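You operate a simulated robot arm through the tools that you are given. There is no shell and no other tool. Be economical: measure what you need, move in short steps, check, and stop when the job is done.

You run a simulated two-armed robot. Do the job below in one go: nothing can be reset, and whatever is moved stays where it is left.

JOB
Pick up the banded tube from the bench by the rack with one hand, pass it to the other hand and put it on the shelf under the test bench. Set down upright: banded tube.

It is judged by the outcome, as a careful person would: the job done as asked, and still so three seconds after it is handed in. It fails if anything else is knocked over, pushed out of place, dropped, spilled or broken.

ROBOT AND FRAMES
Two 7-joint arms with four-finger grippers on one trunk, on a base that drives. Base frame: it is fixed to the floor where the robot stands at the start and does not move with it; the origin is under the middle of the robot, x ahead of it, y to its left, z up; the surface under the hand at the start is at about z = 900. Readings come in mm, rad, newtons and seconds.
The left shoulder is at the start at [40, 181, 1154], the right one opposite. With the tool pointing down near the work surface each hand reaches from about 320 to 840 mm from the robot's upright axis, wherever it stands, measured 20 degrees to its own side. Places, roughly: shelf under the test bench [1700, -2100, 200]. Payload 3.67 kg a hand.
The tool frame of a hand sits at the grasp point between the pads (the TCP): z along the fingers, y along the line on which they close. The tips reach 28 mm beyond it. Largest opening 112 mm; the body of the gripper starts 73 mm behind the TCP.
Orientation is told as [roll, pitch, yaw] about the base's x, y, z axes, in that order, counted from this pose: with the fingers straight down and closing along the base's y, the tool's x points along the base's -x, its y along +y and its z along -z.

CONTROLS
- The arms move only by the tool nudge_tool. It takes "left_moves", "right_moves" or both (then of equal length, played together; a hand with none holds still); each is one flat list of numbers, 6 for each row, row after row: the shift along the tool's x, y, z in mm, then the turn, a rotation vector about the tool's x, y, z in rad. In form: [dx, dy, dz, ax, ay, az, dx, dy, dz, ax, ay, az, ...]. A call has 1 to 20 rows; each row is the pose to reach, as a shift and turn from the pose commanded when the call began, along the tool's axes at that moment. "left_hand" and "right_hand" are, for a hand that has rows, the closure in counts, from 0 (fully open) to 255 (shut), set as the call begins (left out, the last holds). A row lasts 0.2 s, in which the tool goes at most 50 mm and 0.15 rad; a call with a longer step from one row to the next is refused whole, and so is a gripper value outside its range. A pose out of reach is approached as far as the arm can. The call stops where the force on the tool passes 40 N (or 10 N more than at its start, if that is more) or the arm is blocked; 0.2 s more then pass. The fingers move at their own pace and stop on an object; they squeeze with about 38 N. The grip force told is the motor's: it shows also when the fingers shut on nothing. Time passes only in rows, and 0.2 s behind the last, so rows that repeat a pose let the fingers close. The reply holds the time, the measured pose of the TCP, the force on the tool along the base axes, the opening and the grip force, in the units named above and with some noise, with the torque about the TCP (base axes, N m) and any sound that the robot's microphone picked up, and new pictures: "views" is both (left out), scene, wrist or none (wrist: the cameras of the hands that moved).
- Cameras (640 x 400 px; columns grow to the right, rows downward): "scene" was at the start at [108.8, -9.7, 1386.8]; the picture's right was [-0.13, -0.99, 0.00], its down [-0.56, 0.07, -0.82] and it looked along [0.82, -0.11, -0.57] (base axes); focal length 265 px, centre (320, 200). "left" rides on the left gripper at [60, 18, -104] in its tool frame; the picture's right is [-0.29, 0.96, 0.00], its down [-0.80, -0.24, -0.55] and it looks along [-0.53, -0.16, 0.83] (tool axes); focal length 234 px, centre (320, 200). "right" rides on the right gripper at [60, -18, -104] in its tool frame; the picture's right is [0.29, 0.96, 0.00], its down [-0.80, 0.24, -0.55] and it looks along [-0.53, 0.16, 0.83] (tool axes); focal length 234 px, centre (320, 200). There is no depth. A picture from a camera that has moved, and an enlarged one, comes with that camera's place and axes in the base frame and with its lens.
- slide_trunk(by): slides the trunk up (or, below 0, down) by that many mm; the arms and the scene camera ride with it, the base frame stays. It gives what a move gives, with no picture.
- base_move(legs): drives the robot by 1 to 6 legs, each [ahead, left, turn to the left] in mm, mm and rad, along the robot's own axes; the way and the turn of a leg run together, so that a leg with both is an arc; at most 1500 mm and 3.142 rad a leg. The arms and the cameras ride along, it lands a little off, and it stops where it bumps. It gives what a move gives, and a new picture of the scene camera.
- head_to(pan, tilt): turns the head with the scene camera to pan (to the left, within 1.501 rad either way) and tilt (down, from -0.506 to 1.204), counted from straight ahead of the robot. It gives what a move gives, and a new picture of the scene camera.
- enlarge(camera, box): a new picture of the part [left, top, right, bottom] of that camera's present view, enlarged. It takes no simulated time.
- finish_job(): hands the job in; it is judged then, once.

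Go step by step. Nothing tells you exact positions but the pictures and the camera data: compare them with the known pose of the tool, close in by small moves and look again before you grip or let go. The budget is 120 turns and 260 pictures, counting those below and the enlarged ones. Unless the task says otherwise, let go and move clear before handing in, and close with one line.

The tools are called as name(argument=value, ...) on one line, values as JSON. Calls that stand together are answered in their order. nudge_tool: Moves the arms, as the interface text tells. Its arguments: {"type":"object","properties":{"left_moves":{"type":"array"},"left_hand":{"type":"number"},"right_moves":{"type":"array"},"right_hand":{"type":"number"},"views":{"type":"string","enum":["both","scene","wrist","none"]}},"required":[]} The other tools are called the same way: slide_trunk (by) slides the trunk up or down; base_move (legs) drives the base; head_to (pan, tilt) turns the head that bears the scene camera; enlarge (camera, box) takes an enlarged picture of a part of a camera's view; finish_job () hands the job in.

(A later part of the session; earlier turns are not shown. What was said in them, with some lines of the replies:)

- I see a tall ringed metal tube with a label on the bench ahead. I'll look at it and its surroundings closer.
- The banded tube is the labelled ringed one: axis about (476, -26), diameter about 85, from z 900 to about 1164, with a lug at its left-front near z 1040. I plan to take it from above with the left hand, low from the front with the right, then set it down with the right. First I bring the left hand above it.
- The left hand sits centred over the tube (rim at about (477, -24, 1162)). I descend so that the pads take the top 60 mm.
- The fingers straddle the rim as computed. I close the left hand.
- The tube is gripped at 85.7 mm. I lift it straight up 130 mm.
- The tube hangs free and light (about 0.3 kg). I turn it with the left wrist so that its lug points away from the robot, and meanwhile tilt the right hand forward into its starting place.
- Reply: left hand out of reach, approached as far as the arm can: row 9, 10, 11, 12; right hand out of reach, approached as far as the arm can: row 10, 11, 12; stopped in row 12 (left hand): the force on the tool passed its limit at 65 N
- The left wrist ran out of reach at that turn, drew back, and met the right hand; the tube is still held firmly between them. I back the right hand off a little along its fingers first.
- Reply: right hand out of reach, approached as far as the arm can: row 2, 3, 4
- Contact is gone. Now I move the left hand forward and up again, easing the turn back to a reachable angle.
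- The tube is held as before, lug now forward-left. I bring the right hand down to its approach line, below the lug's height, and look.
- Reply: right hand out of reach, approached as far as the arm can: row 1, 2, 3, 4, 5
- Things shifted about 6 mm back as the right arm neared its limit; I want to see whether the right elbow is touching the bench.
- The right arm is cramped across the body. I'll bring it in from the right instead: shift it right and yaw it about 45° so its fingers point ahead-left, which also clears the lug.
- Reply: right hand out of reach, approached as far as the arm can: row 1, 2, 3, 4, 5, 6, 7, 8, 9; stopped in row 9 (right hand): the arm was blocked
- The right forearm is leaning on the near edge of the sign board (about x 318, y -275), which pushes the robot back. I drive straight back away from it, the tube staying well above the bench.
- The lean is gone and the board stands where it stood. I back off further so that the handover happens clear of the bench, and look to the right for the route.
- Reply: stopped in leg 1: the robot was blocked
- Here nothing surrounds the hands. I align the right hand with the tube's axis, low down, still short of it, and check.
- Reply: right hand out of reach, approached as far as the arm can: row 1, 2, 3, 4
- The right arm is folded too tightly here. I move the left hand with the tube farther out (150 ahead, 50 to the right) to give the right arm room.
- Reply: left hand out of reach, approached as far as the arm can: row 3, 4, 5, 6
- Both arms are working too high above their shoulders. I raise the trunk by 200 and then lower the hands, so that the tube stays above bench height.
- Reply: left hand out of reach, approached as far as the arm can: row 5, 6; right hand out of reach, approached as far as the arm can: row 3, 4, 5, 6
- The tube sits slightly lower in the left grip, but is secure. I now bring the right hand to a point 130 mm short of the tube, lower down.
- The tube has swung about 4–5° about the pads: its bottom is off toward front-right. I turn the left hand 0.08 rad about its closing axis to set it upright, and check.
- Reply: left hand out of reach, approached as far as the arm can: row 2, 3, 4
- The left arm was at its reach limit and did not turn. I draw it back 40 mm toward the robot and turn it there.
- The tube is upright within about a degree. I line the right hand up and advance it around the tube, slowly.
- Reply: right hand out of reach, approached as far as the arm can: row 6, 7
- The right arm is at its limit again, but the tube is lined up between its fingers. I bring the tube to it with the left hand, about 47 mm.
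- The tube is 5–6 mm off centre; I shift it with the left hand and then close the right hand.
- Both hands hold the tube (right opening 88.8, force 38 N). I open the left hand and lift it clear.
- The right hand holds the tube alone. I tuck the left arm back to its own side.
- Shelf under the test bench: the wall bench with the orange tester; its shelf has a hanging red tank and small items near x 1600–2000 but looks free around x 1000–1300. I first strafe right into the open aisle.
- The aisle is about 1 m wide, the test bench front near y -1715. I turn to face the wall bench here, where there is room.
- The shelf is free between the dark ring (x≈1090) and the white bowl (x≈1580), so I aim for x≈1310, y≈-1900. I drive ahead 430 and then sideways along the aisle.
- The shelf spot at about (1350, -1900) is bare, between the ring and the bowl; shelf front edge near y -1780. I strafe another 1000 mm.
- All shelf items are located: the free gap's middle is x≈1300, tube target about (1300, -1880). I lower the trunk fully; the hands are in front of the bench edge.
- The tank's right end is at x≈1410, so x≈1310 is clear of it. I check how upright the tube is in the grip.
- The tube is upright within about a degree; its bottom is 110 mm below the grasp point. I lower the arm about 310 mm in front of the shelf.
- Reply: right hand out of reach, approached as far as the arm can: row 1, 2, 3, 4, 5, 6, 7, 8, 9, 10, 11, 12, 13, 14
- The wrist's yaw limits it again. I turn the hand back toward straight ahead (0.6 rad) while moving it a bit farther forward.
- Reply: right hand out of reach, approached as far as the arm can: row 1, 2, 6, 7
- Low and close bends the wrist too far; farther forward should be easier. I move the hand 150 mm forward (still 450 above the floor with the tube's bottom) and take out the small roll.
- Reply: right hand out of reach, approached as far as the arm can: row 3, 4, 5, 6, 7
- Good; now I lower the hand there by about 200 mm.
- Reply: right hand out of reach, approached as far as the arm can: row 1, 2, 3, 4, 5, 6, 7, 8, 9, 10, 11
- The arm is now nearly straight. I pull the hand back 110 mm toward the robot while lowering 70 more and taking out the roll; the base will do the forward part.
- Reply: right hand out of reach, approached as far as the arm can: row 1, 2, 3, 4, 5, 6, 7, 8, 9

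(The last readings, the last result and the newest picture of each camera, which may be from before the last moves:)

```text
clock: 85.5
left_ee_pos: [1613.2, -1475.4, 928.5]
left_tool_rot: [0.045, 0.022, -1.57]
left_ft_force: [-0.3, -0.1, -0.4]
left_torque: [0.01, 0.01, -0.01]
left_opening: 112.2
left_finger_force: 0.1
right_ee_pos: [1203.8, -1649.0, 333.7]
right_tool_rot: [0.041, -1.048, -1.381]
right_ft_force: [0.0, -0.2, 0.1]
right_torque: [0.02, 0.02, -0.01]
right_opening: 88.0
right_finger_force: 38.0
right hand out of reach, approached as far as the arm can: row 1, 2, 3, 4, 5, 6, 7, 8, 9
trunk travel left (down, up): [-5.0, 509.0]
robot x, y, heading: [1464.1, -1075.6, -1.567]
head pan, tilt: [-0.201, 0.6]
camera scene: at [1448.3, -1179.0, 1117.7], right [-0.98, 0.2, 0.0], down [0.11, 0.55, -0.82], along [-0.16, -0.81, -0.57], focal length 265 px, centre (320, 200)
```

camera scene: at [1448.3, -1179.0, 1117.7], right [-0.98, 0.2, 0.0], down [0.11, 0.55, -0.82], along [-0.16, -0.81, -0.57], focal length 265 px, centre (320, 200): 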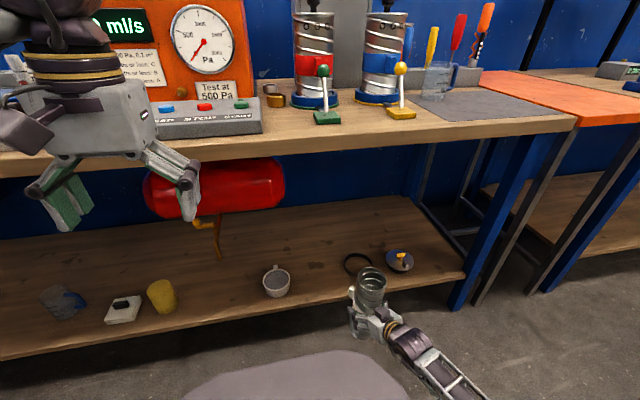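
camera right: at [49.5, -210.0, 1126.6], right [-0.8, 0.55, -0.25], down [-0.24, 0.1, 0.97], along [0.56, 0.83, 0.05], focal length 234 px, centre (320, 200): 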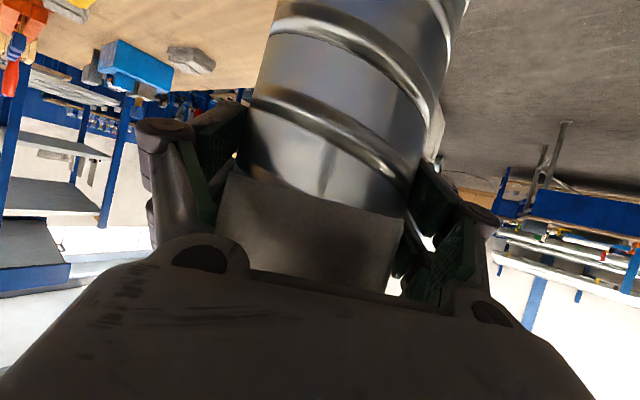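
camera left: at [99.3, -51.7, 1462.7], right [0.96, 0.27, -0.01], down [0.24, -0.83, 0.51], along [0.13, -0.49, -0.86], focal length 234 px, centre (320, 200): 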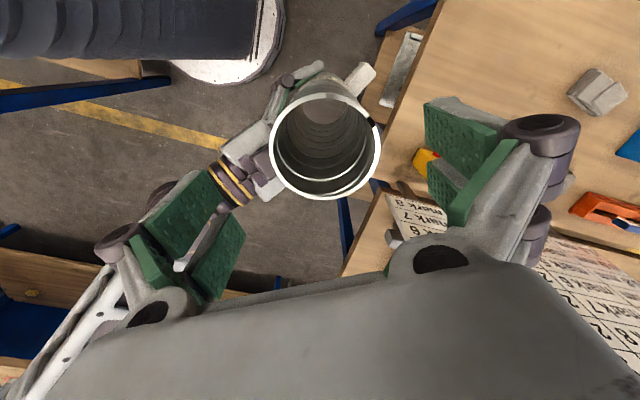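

The tube is low enough now (bottom about z 224). Before driving in, I check the shelf's height with the right wrist camera and an enlarged scene view.

enlarge(camera="right", box=[0, 0, 640, 400])

enlarge(camera="scene", box=[240, 220, 480, 370])

```text
1.00 times, centred on (320, 200) of right (not enlarged: the box is as wide or as high as the picture)
camera zoom: at [1158.1, -1535.8, 333.9], right [0.91, 0.36, -0.23], down [0.2, 0.13, 0.97], along [0.38, -0.93, 0.05], focal length 234 px, centre (320, 200)
```

zoom: 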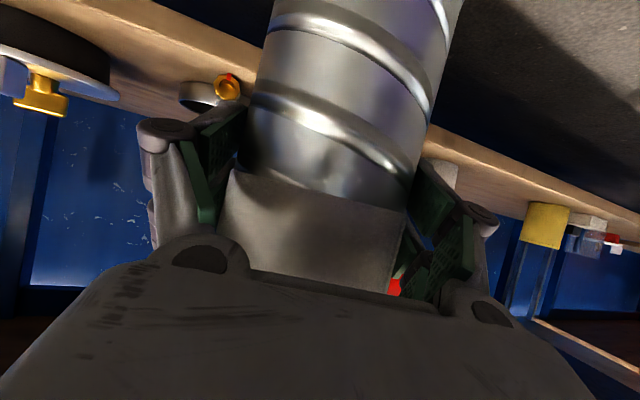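

```text
2.67 times, centred on (360, 295) of scene
camera zoom: at [1448.3, -1179.0, 1117.7], right [-0.98, 0.2, 0.0], down [0.11, 0.55, -0.82], along [-0.16, -0.81, -0.57], focal length 708 px, centre (213, -53)
```

zoom: 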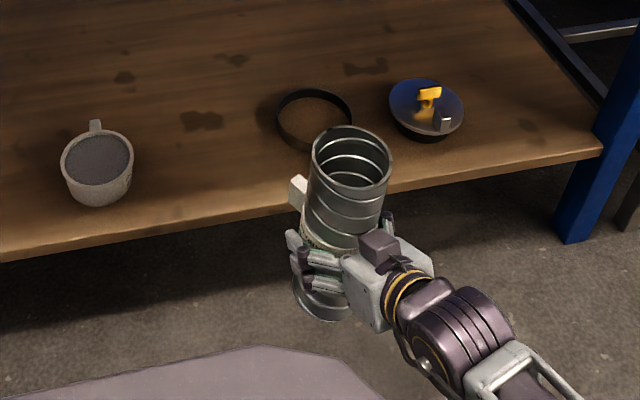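

enlarge(camera="right", box=[430, 100, 640, 270])

enlarge(camera="right", box=[0, 0, 270, 130])

```text
2.35 times, centred on (535, 185) of right
camera zoom: at [1158.1, -1535.8, 333.9], right [0.91, 0.36, -0.23], down [0.2, 0.13, 0.97], along [0.38, -0.93, 0.05], focal length 551 px, centre (-186, 235)
```

zoom: 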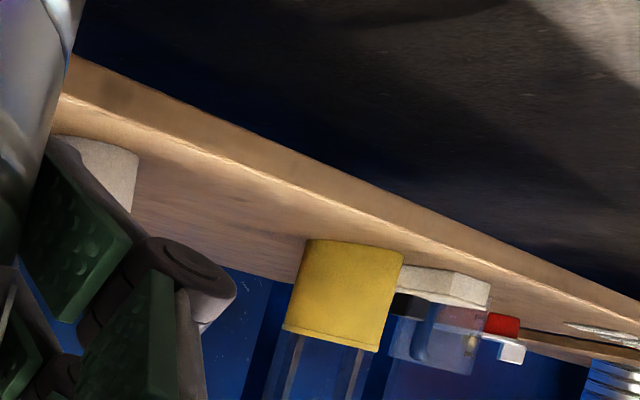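

```text
2.37 times, centred on (135, 65) of right
camera zoom: at [1158.1, -1535.8, 333.9], right [0.91, 0.36, -0.23], down [0.2, 0.13, 0.97], along [0.38, -0.93, 0.05], focal length 555 px, centre (758, 520)
```

zoom: 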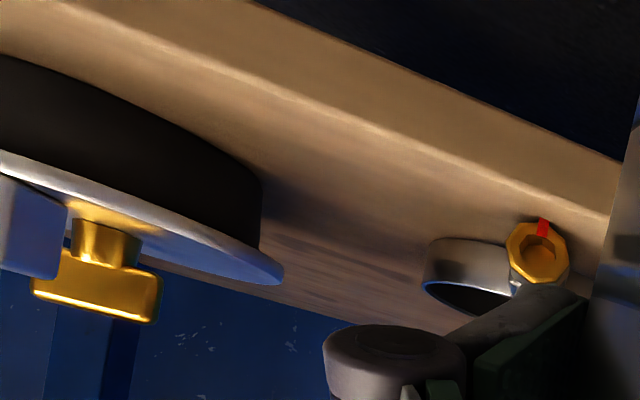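

From the two views the shelf surface is really at z≈242 (front edge y≈-1778), so I must raise the hand before driving in. I lift 60 mm and take out the remaining roll.

nudge_tool(right_moves=[-17, 0, -10, 0, 0, 0, -35, 0, -20, 0.02, 0, 0, -52, 0, -30, 0.041, 0, 0, -52, 0, -30, 0.041, 0, 0], views="none")

enlarge(camera="scene", box=[300, 220, 460, 330])

```text
clock: 86.5
left_ee_pos: [1613.5, -1475.8, 928.8]
left_tool_rot: [0.045, 0.022, -1.57]
left_ft_force: [-0.6, 0.1, 0.8]
left_torque: [-0.02, 0.0, 0.0]
left_opening: 111.8
left_finger_force: 0.0
right_ee_pos: [1188.3, -1649.2, 391.2]
right_tool_rot: [0.018, -1.046, -1.388]
right_ft_force: [-0.1, -0.4, 0.5]
right_torque: [0.02, -0.01, -0.03]
right_opening: 88.3
right_finger_force: 37.9
right hand out of reach, approached as far as the arm can: row 3, 4
trunk travel left (down, up): [-5.0, 509.0]
robot x, y, heading: [1466.0, -1071.3, -1.571]
head pan, tilt: [-0.201, 0.6]
```

```text
3.64 times, centred on (380, 275) of scene
camera zoom: at [1448.3, -1179.0, 1117.7], right [-0.98, 0.2, 0.0], down [0.11, 0.55, -0.82], along [-0.16, -0.81, -0.57], focal length 965 px, centre (102, -73)
```

zoom: 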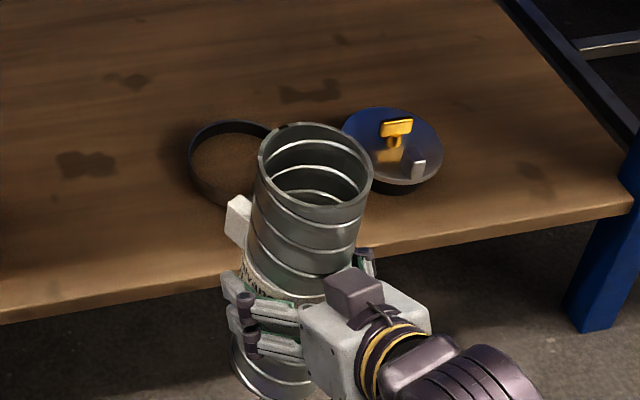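

The tube is upright within about a degree. Before driving in I raise the left hand well clear of the bench top.

nudge_tool(left_moves=[5, 0, -40, 0, 0, 0, 15, 0, -80, 0, 0, 0, 30, 0, -120, 0, 0, 0, 45, 0, -160, 0, 0, 0, 60, 0, -200, 0, 0, 0, 60, 0, -200, 0, 0, 0], views="none")

base_move(legs=[[0, 122, 0], [110, 0, 0]])

```text
clock: 87.9
left_ee_pos: [1605.1, -1420.4, 1129.8]
left_tool_rot: [0.044, 0.025, -1.569]
left_ft_force: [-0.3, -0.5, 0.2]
left_torque: [0.01, 0.0, 0.02]
left_opening: 111.6
left_finger_force: 0.1
right_ee_pos: [1188.4, -1648.8, 388.6]
right_tool_rot: [0.017, -1.044, -1.388]
right_ft_force: [-0.3, 0.3, -0.5]
right_torque: [0.02, -0.01, 0.02]
right_opening: 87.8
right_finger_force: 37.9
trunk travel left (down, up): [-5.0, 509.0]
robot x, y, heading: [1461.6, -1073.9, -1.565]
head pan, tilt: [-0.201, 0.6]
```

```text
clock: 90.0
left_ee_pos: [1727.0, -1530.8, 1129.1]
left_tool_rot: [0.045, 0.025, -1.571]
left_ft_force: [0.2, 0.3, -0.6]
left_torque: [0.05, -0.02, 0.01]
left_opening: 112.1
left_finger_force: 0.1
right_ee_pos: [1309.2, -1757.7, 389.9]
right_tool_rot: [0.017, -1.044, -1.391]
right_ft_force: [-1.3, 0.0, -0.8]
right_torque: [0.02, 0.04, -0.03]
right_opening: 87.8
right_finger_force: 38.0
trunk travel left (down, up): [-5.0, 509.0]
robot x, y, heading: [1586.9, -1181.5, -1.564]
head pan, tilt: [-0.201, 0.6]
camera scene: at [1570.3, -1290.8, 1117.5], right [-0.98, 0.2, 0.0], down [0.11, 0.56, -0.82], along [-0.16, -0.81, -0.57], focal length 265 px, centre (320, 200)
```

scene: 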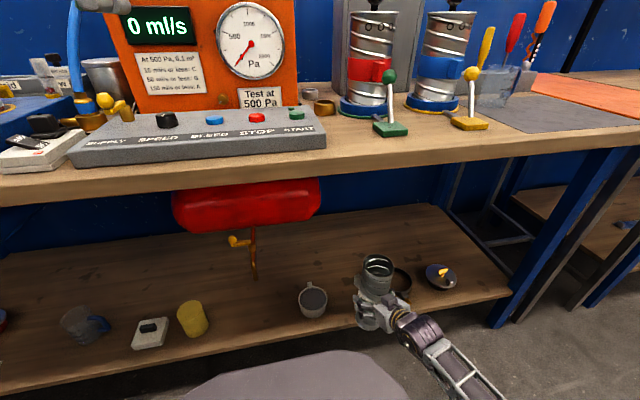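

base_move(legs=[[118, 0, 0]])

enlarge(camera="scene", box=[250, 230, 490, 380])

enlarge(camera="right", box=[0, 0, 640, 400])

```text
clock: 91.2
left_ee_pos: [1727.1, -1648.6, 1129.8]
left_tool_rot: [0.046, 0.025, -1.57]
left_ft_force: [0.3, -0.5, -0.2]
left_torque: [0.06, -0.04, -0.04]
left_opening: 112.0
left_finger_force: 0.0
right_ee_pos: [1310.1, -1874.9, 389.7]
right_tool_rot: [0.018, -1.046, -1.39]
right_ft_force: [0.8, -0.5, -0.1]
right_torque: [-0.02, 0.01, -0.02]
right_opening: 87.9
right_finger_force: 38.2
trunk travel left (down, up): [-5.0, 509.0]
robot x, y, heading: [1587.6, -1300.7, -1.565]
head pan, tilt: [-0.201, 0.6]
camera scene: at [1570.5, -1407.3, 1117.5], right [-0.98, 0.2, 0.0], down [0.11, 0.56, -0.82], along [-0.16, -0.81, -0.57], focal length 265 px, centre (320, 200)
```

scene: 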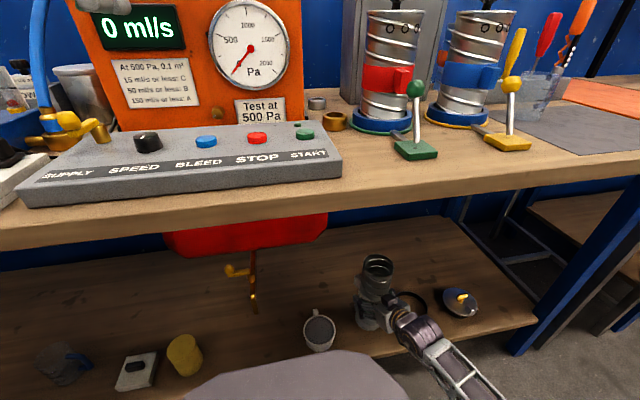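

```text
2.67 times, centred on (370, 305) of scene
camera zoom: at [1570.5, -1407.3, 1117.5], right [-0.98, 0.2, 0.0], down [0.11, 0.56, -0.82], along [-0.16, -0.81, -0.57], focal length 708 px, centre (187, -80)
```

zoom: 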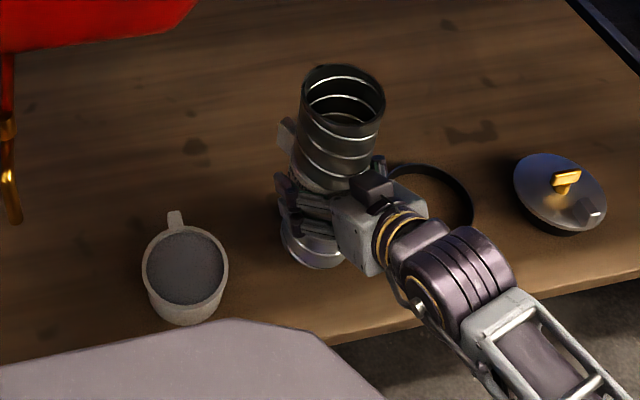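

```text
1.00 times, centred on (320, 200) of right (not enlarged: the box is as wide or as high as the picture)
camera zoom: at [1268.7, -1760.1, 390.0], right [0.91, 0.33, -0.24], down [0.21, 0.12, 0.97], along [0.35, -0.94, 0.04], focal length 234 px, centre (320, 200)
```

zoom: 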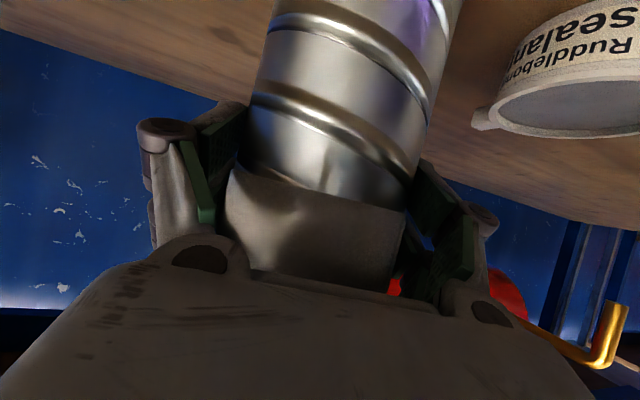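

The tube stands over the free spot between cup and ring, clear of the tank. I lower it gently.

nudge_tool(right_moves=[4, 0, 2.3, 0, 0, 0, 9, 0, 5, 0, 0, 0, 14, 0, 8, 0, 0, 0, 19, 0, 11, 0, 0, 0, 24, 0, 14, 0, 0, 0, 24, 0, 14, 0, 0, 0], views="wrist")

enlarge(camera="scene", box=[320, 240, 440, 340])

```text
clock: 92.6
left_ee_pos: [1725.7, -1647.1, 1129.5]
left_tool_rot: [0.046, 0.023, -1.571]
left_ft_force: [-0.9, 0.8, -0.6]
left_torque: [0.0, 0.05, 0.0]
left_opening: 112.1
left_finger_force: 0.1
right_ee_pos: [1309.8, -1874.5, 363.1]
right_tool_rot: [0.025, -1.047, -1.391]
right_ft_force: [0.6, -0.5, 0.3]
right_torque: [0.02, 0.05, 0.05]
right_opening: 88.4
right_finger_force: 37.6
trunk travel left (down, up): [-5.0, 509.0]
robot x, y, heading: [1585.4, -1299.8, -1.571]
head pan, tilt: [-0.201, 0.6]
camera right: at [1268.5, -1760.0, 363.5], right [0.91, 0.33, -0.24], down [0.21, 0.12, 0.97], along [0.35, -0.93, 0.04], focal length 234 px, centre (320, 200)
```

right: 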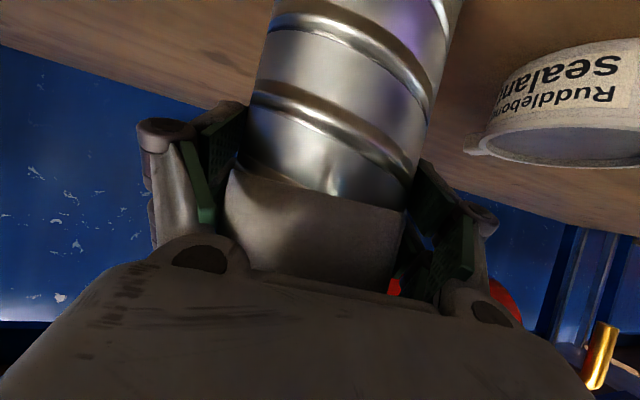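

```text
4.00 times, centred on (380, 290) of scene
camera zoom: at [1570.5, -1405.8, 1117.7], right [-0.98, 0.2, 0.0], down [0.11, 0.55, -0.82], along [-0.16, -0.81, -0.57], focal length 1062 px, centre (80, -160)
```

zoom: 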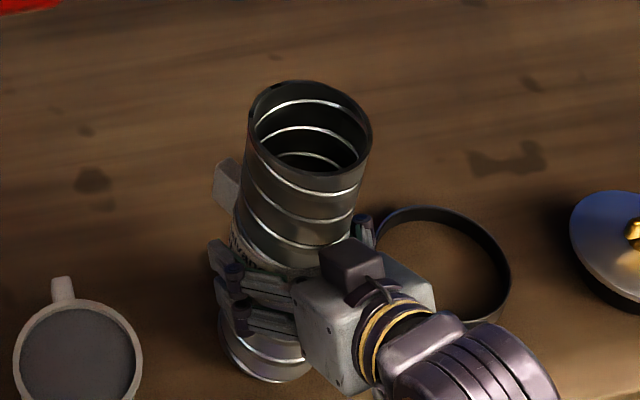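

Still no contact, as expected (bottom at about z 253). I lower in small steps until the force shows touch.

nudge_tool(right_moves=[2, 0, 1.1, 0, 0, 0, 4, 0, 2.3, 0, 0, 0, 6, 0, 3.4, 0, 0, 0, 6, 0, 3.4, 0, 0, 0], views="none")

nudge_tool(right_moves=[1.7, 0, 1, 0, 0, 0, 3.5, 0, 2, 0, 0, 0, 3.5, 0, 2, 0, 0, 0], views="none")

```text
clock: 93.6
left_ee_pos: [1726.5, -1646.7, 1129.2]
left_tool_rot: [0.044, 0.024, -1.569]
left_ft_force: [-0.3, 0.4, 0.4]
left_torque: [-0.01, -0.02, 0.01]
left_opening: 112.0
left_finger_force: 0.1
right_ee_pos: [1309.5, -1873.8, 356.0]
right_tool_rot: [0.025, -1.045, -1.392]
right_ft_force: [-0.2, 0.0, 0.4]
right_torque: [0.02, 0.02, 0.01]
right_opening: 88.3
right_finger_force: 38.0
trunk travel left (down, up): [-5.0, 509.0]
robot x, y, heading: [1587.1, -1300.3, -1.568]
head pan, tilt: [-0.201, 0.6]
```

```text
clock: 94.4
left_ee_pos: [1726.9, -1646.1, 1130.5]
left_tool_rot: [0.047, 0.021, -1.57]
left_ft_force: [-0.6, -0.1, -0.1]
left_torque: [-0.01, -0.02, 0.01]
left_opening: 112.2
left_finger_force: 0.1
right_ee_pos: [1309.7, -1874.0, 352.0]
right_tool_rot: [0.026, -1.046, -1.391]
right_ft_force: [0.1, 0.1, 0.1]
right_torque: [0.04, 0.03, -0.03]
right_opening: 88.0
right_finger_force: 38.3
trunk travel left (down, up): [-5.0, 509.0]
robot x, y, heading: [1593.2, -1298.8, -1.566]
head pan, tilt: [-0.201, 0.6]
```

nudge_tool(right_moves=[1.7, 0, 1, 0, 0, 0, 3.5, 0, 2, 0, 0, 0, 3.5, 0, 2, 0, 0, 0], views="none")

nudge_tool(right_moves=[1.7, 0, 1, 0, 0, 0, 3.5, 0, 2, 0, 0, 0, 3.5, 0, 2, 0, 0, 0], views="wrist")

enlarge(camera="scene", box=[320, 240, 440, 340])

```text
clock: 95.2
left_ee_pos: [1727.5, -1645.1, 1129.8]
left_tool_rot: [0.046, 0.022, -1.57]
left_ft_force: [-0.7, 0.6, -0.5]
left_torque: [0.03, 0.01, 0.02]
left_opening: 112.0
left_finger_force: 0.0
right_ee_pos: [1310.4, -1875.1, 351.2]
right_tool_rot: [0.023, -1.051, -1.389]
right_ft_force: [0.0, 2.5, 12.6]
right_torque: [0.48, 0.59, -0.1]
right_opening: 88.1
right_finger_force: 38.0
trunk travel left (down, up): [-5.0, 509.0]
robot x, y, heading: [1591.3, -1299.7, -1.568]
head pan, tilt: [-0.201, 0.6]
```

```text
clock: 96.0
left_ee_pos: [1728.9, -1645.0, 1131.2]
left_tool_rot: [0.044, 0.021, -1.569]
left_ft_force: [0.2, 0.4, 0.1]
left_torque: [-0.01, 0.02, 0.0]
left_opening: 111.9
left_finger_force: 0.1
right_ee_pos: [1310.7, -1875.7, 346.6]
right_tool_rot: [0.024, -1.054, -1.388]
right_ft_force: [4.5, -2.6, 24.7]
right_torque: [-0.38, 0.48, 0.09]
right_opening: 88.2
right_finger_force: 38.1
trunk travel left (down, up): [-5.0, 509.0]
robot x, y, heading: [1587.4, -1299.2, -1.568]
head pan, tilt: [-0.201, 0.6]
camera right: at [1268.6, -1761.7, 347.4], right [0.91, 0.33, -0.24], down [0.21, 0.13, 0.97], along [0.36, -0.93, 0.05], focal length 234 px, centre (320, 200)
```

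right: 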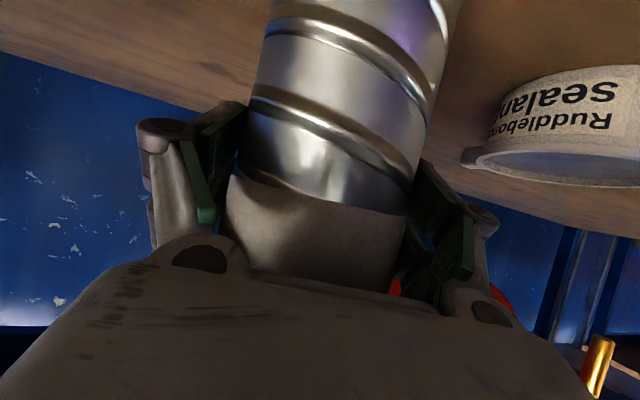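

```text
4.00 times, centred on (380, 290) of scene
camera zoom: at [1571.8, -1403.8, 1118.0], right [-0.98, 0.2, 0.0], down [0.11, 0.55, -0.83], along [-0.16, -0.81, -0.56], focal length 1062 px, centre (80, -160)
```

zoom: 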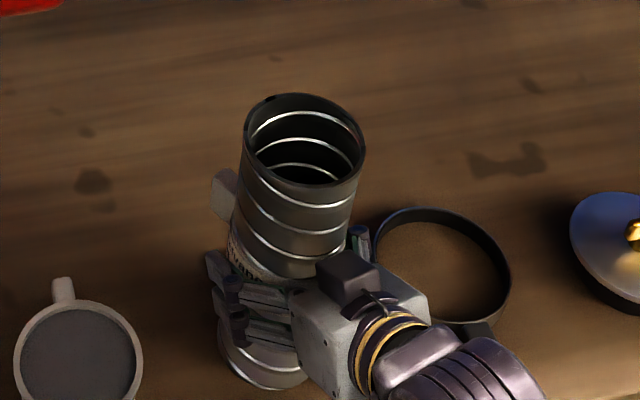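

The tube stands on the shelf (25 N). I ease off about 3 mm and open the hand.

nudge_tool(right_moves=[-2.6, 0, -1.5, 0, 0, 0, -2.6, 0, -1.5, 0, 0, 0], views="none")

nudge_tool(right_moves=[0, 0, 0, 0, 0, 0, 0, 0, 0, 0, 0, 0, 0, 0, 0, 0, 0, 0], right_hand=0, views="both")

```text
clock: 96.6
left_ee_pos: [1728.0, -1644.8, 1130.6]
left_tool_rot: [0.044, 0.023, -1.569]
left_ft_force: [0.3, -0.5, 0.4]
left_torque: [0.02, 0.04, -0.01]
left_opening: 112.1
left_finger_force: 0.1
right_ee_pos: [1309.7, -1875.3, 347.2]
right_tool_rot: [0.027, -1.048, -1.39]
right_ft_force: [3.7, -6.1, 13.6]
right_torque: [-1.01, 0.25, 0.32]
right_opening: 88.0
right_finger_force: 38.4
trunk travel left (down, up): [-5.0, 509.0]
robot x, y, heading: [1589.8, -1301.6, -1.57]
head pan, tilt: [-0.201, 0.6]
```

```text
clock: 97.4
left_ee_pos: [1727.3, -1646.2, 1129.7]
left_tool_rot: [0.044, 0.024, -1.57]
left_ft_force: [-0.6, -0.4, 0.4]
left_torque: [-0.04, 0.0, 0.04]
left_opening: 112.3
left_finger_force: 0.1
right_ee_pos: [1310.0, -1874.0, 347.2]
right_tool_rot: [0.028, -1.046, -1.392]
right_ft_force: [0.2, 0.2, 0.2]
right_torque: [-0.04, 0.05, -0.01]
right_opening: 112.3
right_finger_force: 0.1
trunk travel left (down, up): [-5.0, 509.0]
robot x, y, heading: [1586.4, -1302.7, -1.567]
head pan, tilt: [-0.201, 0.6]
camera scene: at [1570.6, -1405.4, 1117.7], right [-0.98, 0.2, 0.0], down [0.11, 0.55, -0.82], along [-0.16, -0.81, -0.57], focal length 265 px, centre (320, 200)
camera right: at [1267.7, -1759.6, 346.9], right [0.91, 0.33, -0.24], down [0.21, 0.12, 0.97], along [0.35, -0.93, 0.04], focal length 234 px, centre (320, 200)
```

scene: 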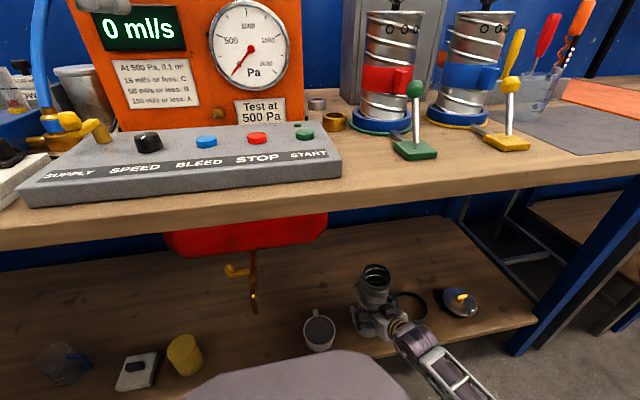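
right: 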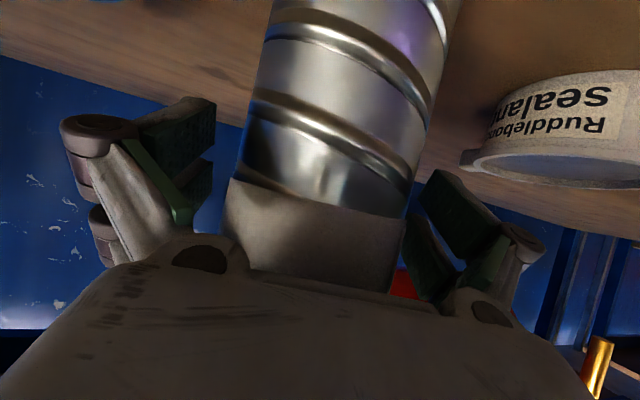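

The tube stands free between the open fingers. I back the base off along the finger direction.

base_move(legs=[[-60, -11, 0]])

enlarge(camera="right", box=[0, 0, 640, 400])

```text
clock: 98.4
left_ee_pos: [1715.4, -1585.2, 1130.8]
left_tool_rot: [0.046, 0.02, -1.571]
left_ft_force: [0.0, 1.0, 0.5]
left_torque: [-0.05, -0.03, -0.02]
left_opening: 111.9
left_finger_force: 0.1
right_ee_pos: [1297.2, -1814.9, 349.4]
right_tool_rot: [0.029, -1.047, -1.393]
right_ft_force: [0.1, 1.7, -0.1]
right_torque: [-0.03, -0.01, 0.02]
right_opening: 112.3
right_finger_force: 0.1
trunk travel left (down, up): [-5.0, 509.0]
robot x, y, heading: [1573.4, -1242.2, -1.566]
head pan, tilt: [-0.201, 0.6]
camera scene: at [1559.2, -1344.4, 1117.9], right [-0.98, 0.2, 0.0], down [0.11, 0.55, -0.83], along [-0.16, -0.81, -0.56], focal length 265 px, centre (320, 200)
```

scene: 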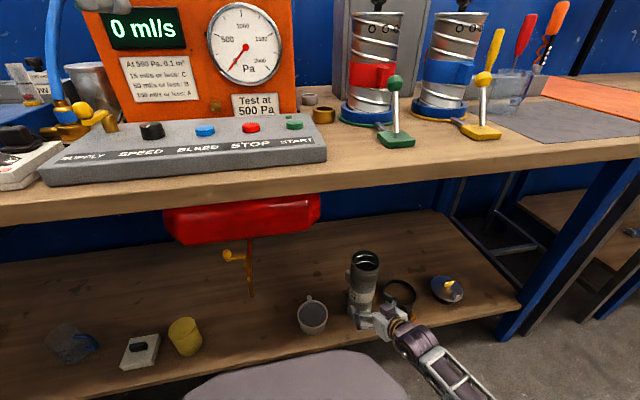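

```text
1.00 times, centred on (320, 200) of right (not enlarged: the box is as wide or as high as the picture)
camera zoom: at [1256.4, -1700.0, 347.9], right [0.91, 0.33, -0.24], down [0.21, 0.12, 0.97], along [0.35, -0.93, 0.05], focal length 234 px, centre (320, 200)
```

zoom: 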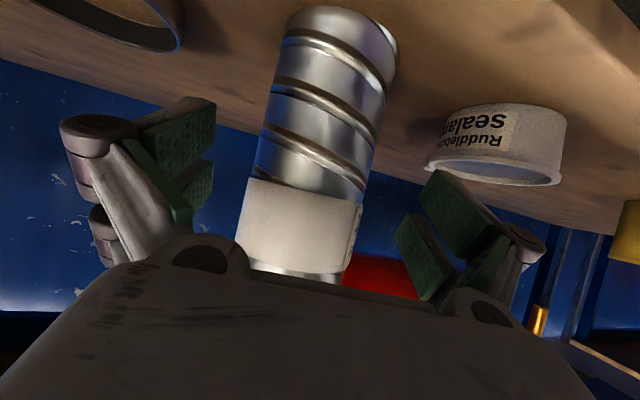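

Clean separation, the tube stays put. I back off further and look.

base_move(legs=[[-120, -20, 0]])

enlarge(camera="scene", box=[250, 200, 490, 350])

```text
clock: 99.7
left_ee_pos: [1693.7, -1463.8, 1130.8]
left_tool_rot: [0.044, 0.02, -1.571]
left_ft_force: [0.1, 0.8, 0.0]
left_torque: [-0.04, 0.03, 0.01]
left_opening: 111.7
left_finger_force: 0.0
right_ee_pos: [1277.5, -1694.3, 347.1]
right_tool_rot: [0.029, -1.049, -1.393]
right_ft_force: [0.0, -0.4, 1.5]
right_torque: [0.0, -0.01, 0.0]
right_opening: 111.9
right_finger_force: 0.0
trunk travel left (down, up): [-5.0, 509.0]
robot x, y, heading: [1555.5, -1118.2, -1.568]
head pan, tilt: [-0.201, 0.6]
camera scene: at [1539.0, -1224.2, 1117.9], right [-0.98, 0.2, 0.0], down [0.11, 0.55, -0.83], along [-0.16, -0.81, -0.56], focal length 265 px, centre (320, 200)
```

scene: 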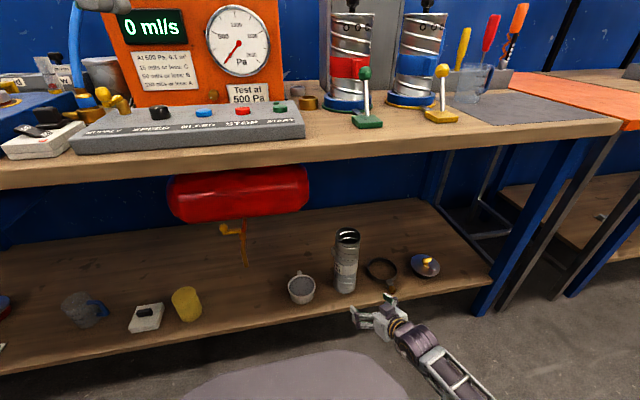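

```text
2.67 times, centred on (370, 275) of scene
camera zoom: at [1539.0, -1224.2, 1117.9], right [-0.98, 0.2, 0.0], down [0.11, 0.55, -0.83], along [-0.16, -0.81, -0.56], focal length 708 px, centre (187, 0)
```

zoom: 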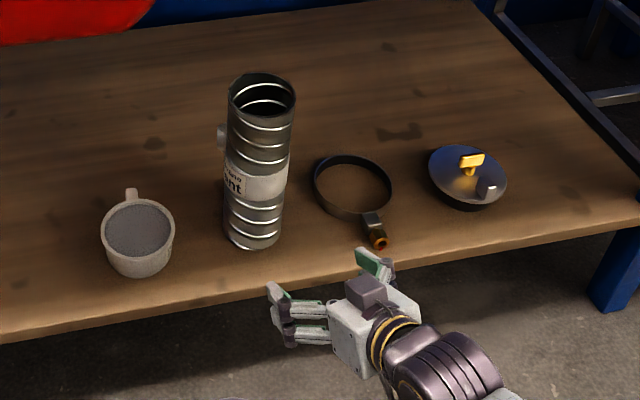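

The tube stands upright on the shelf, its neighbours are untouched, and both hands are clear. I hand the job in.

finish_job()

```text
The job is handed in.
```

The banded tube was passed from the left hand to the right and now stands upright on the shelf under the test bench. On the way, my right forearm leaned on the sign board's near edge, which did not visibly move, and the base bumped something behind it that I never saw.
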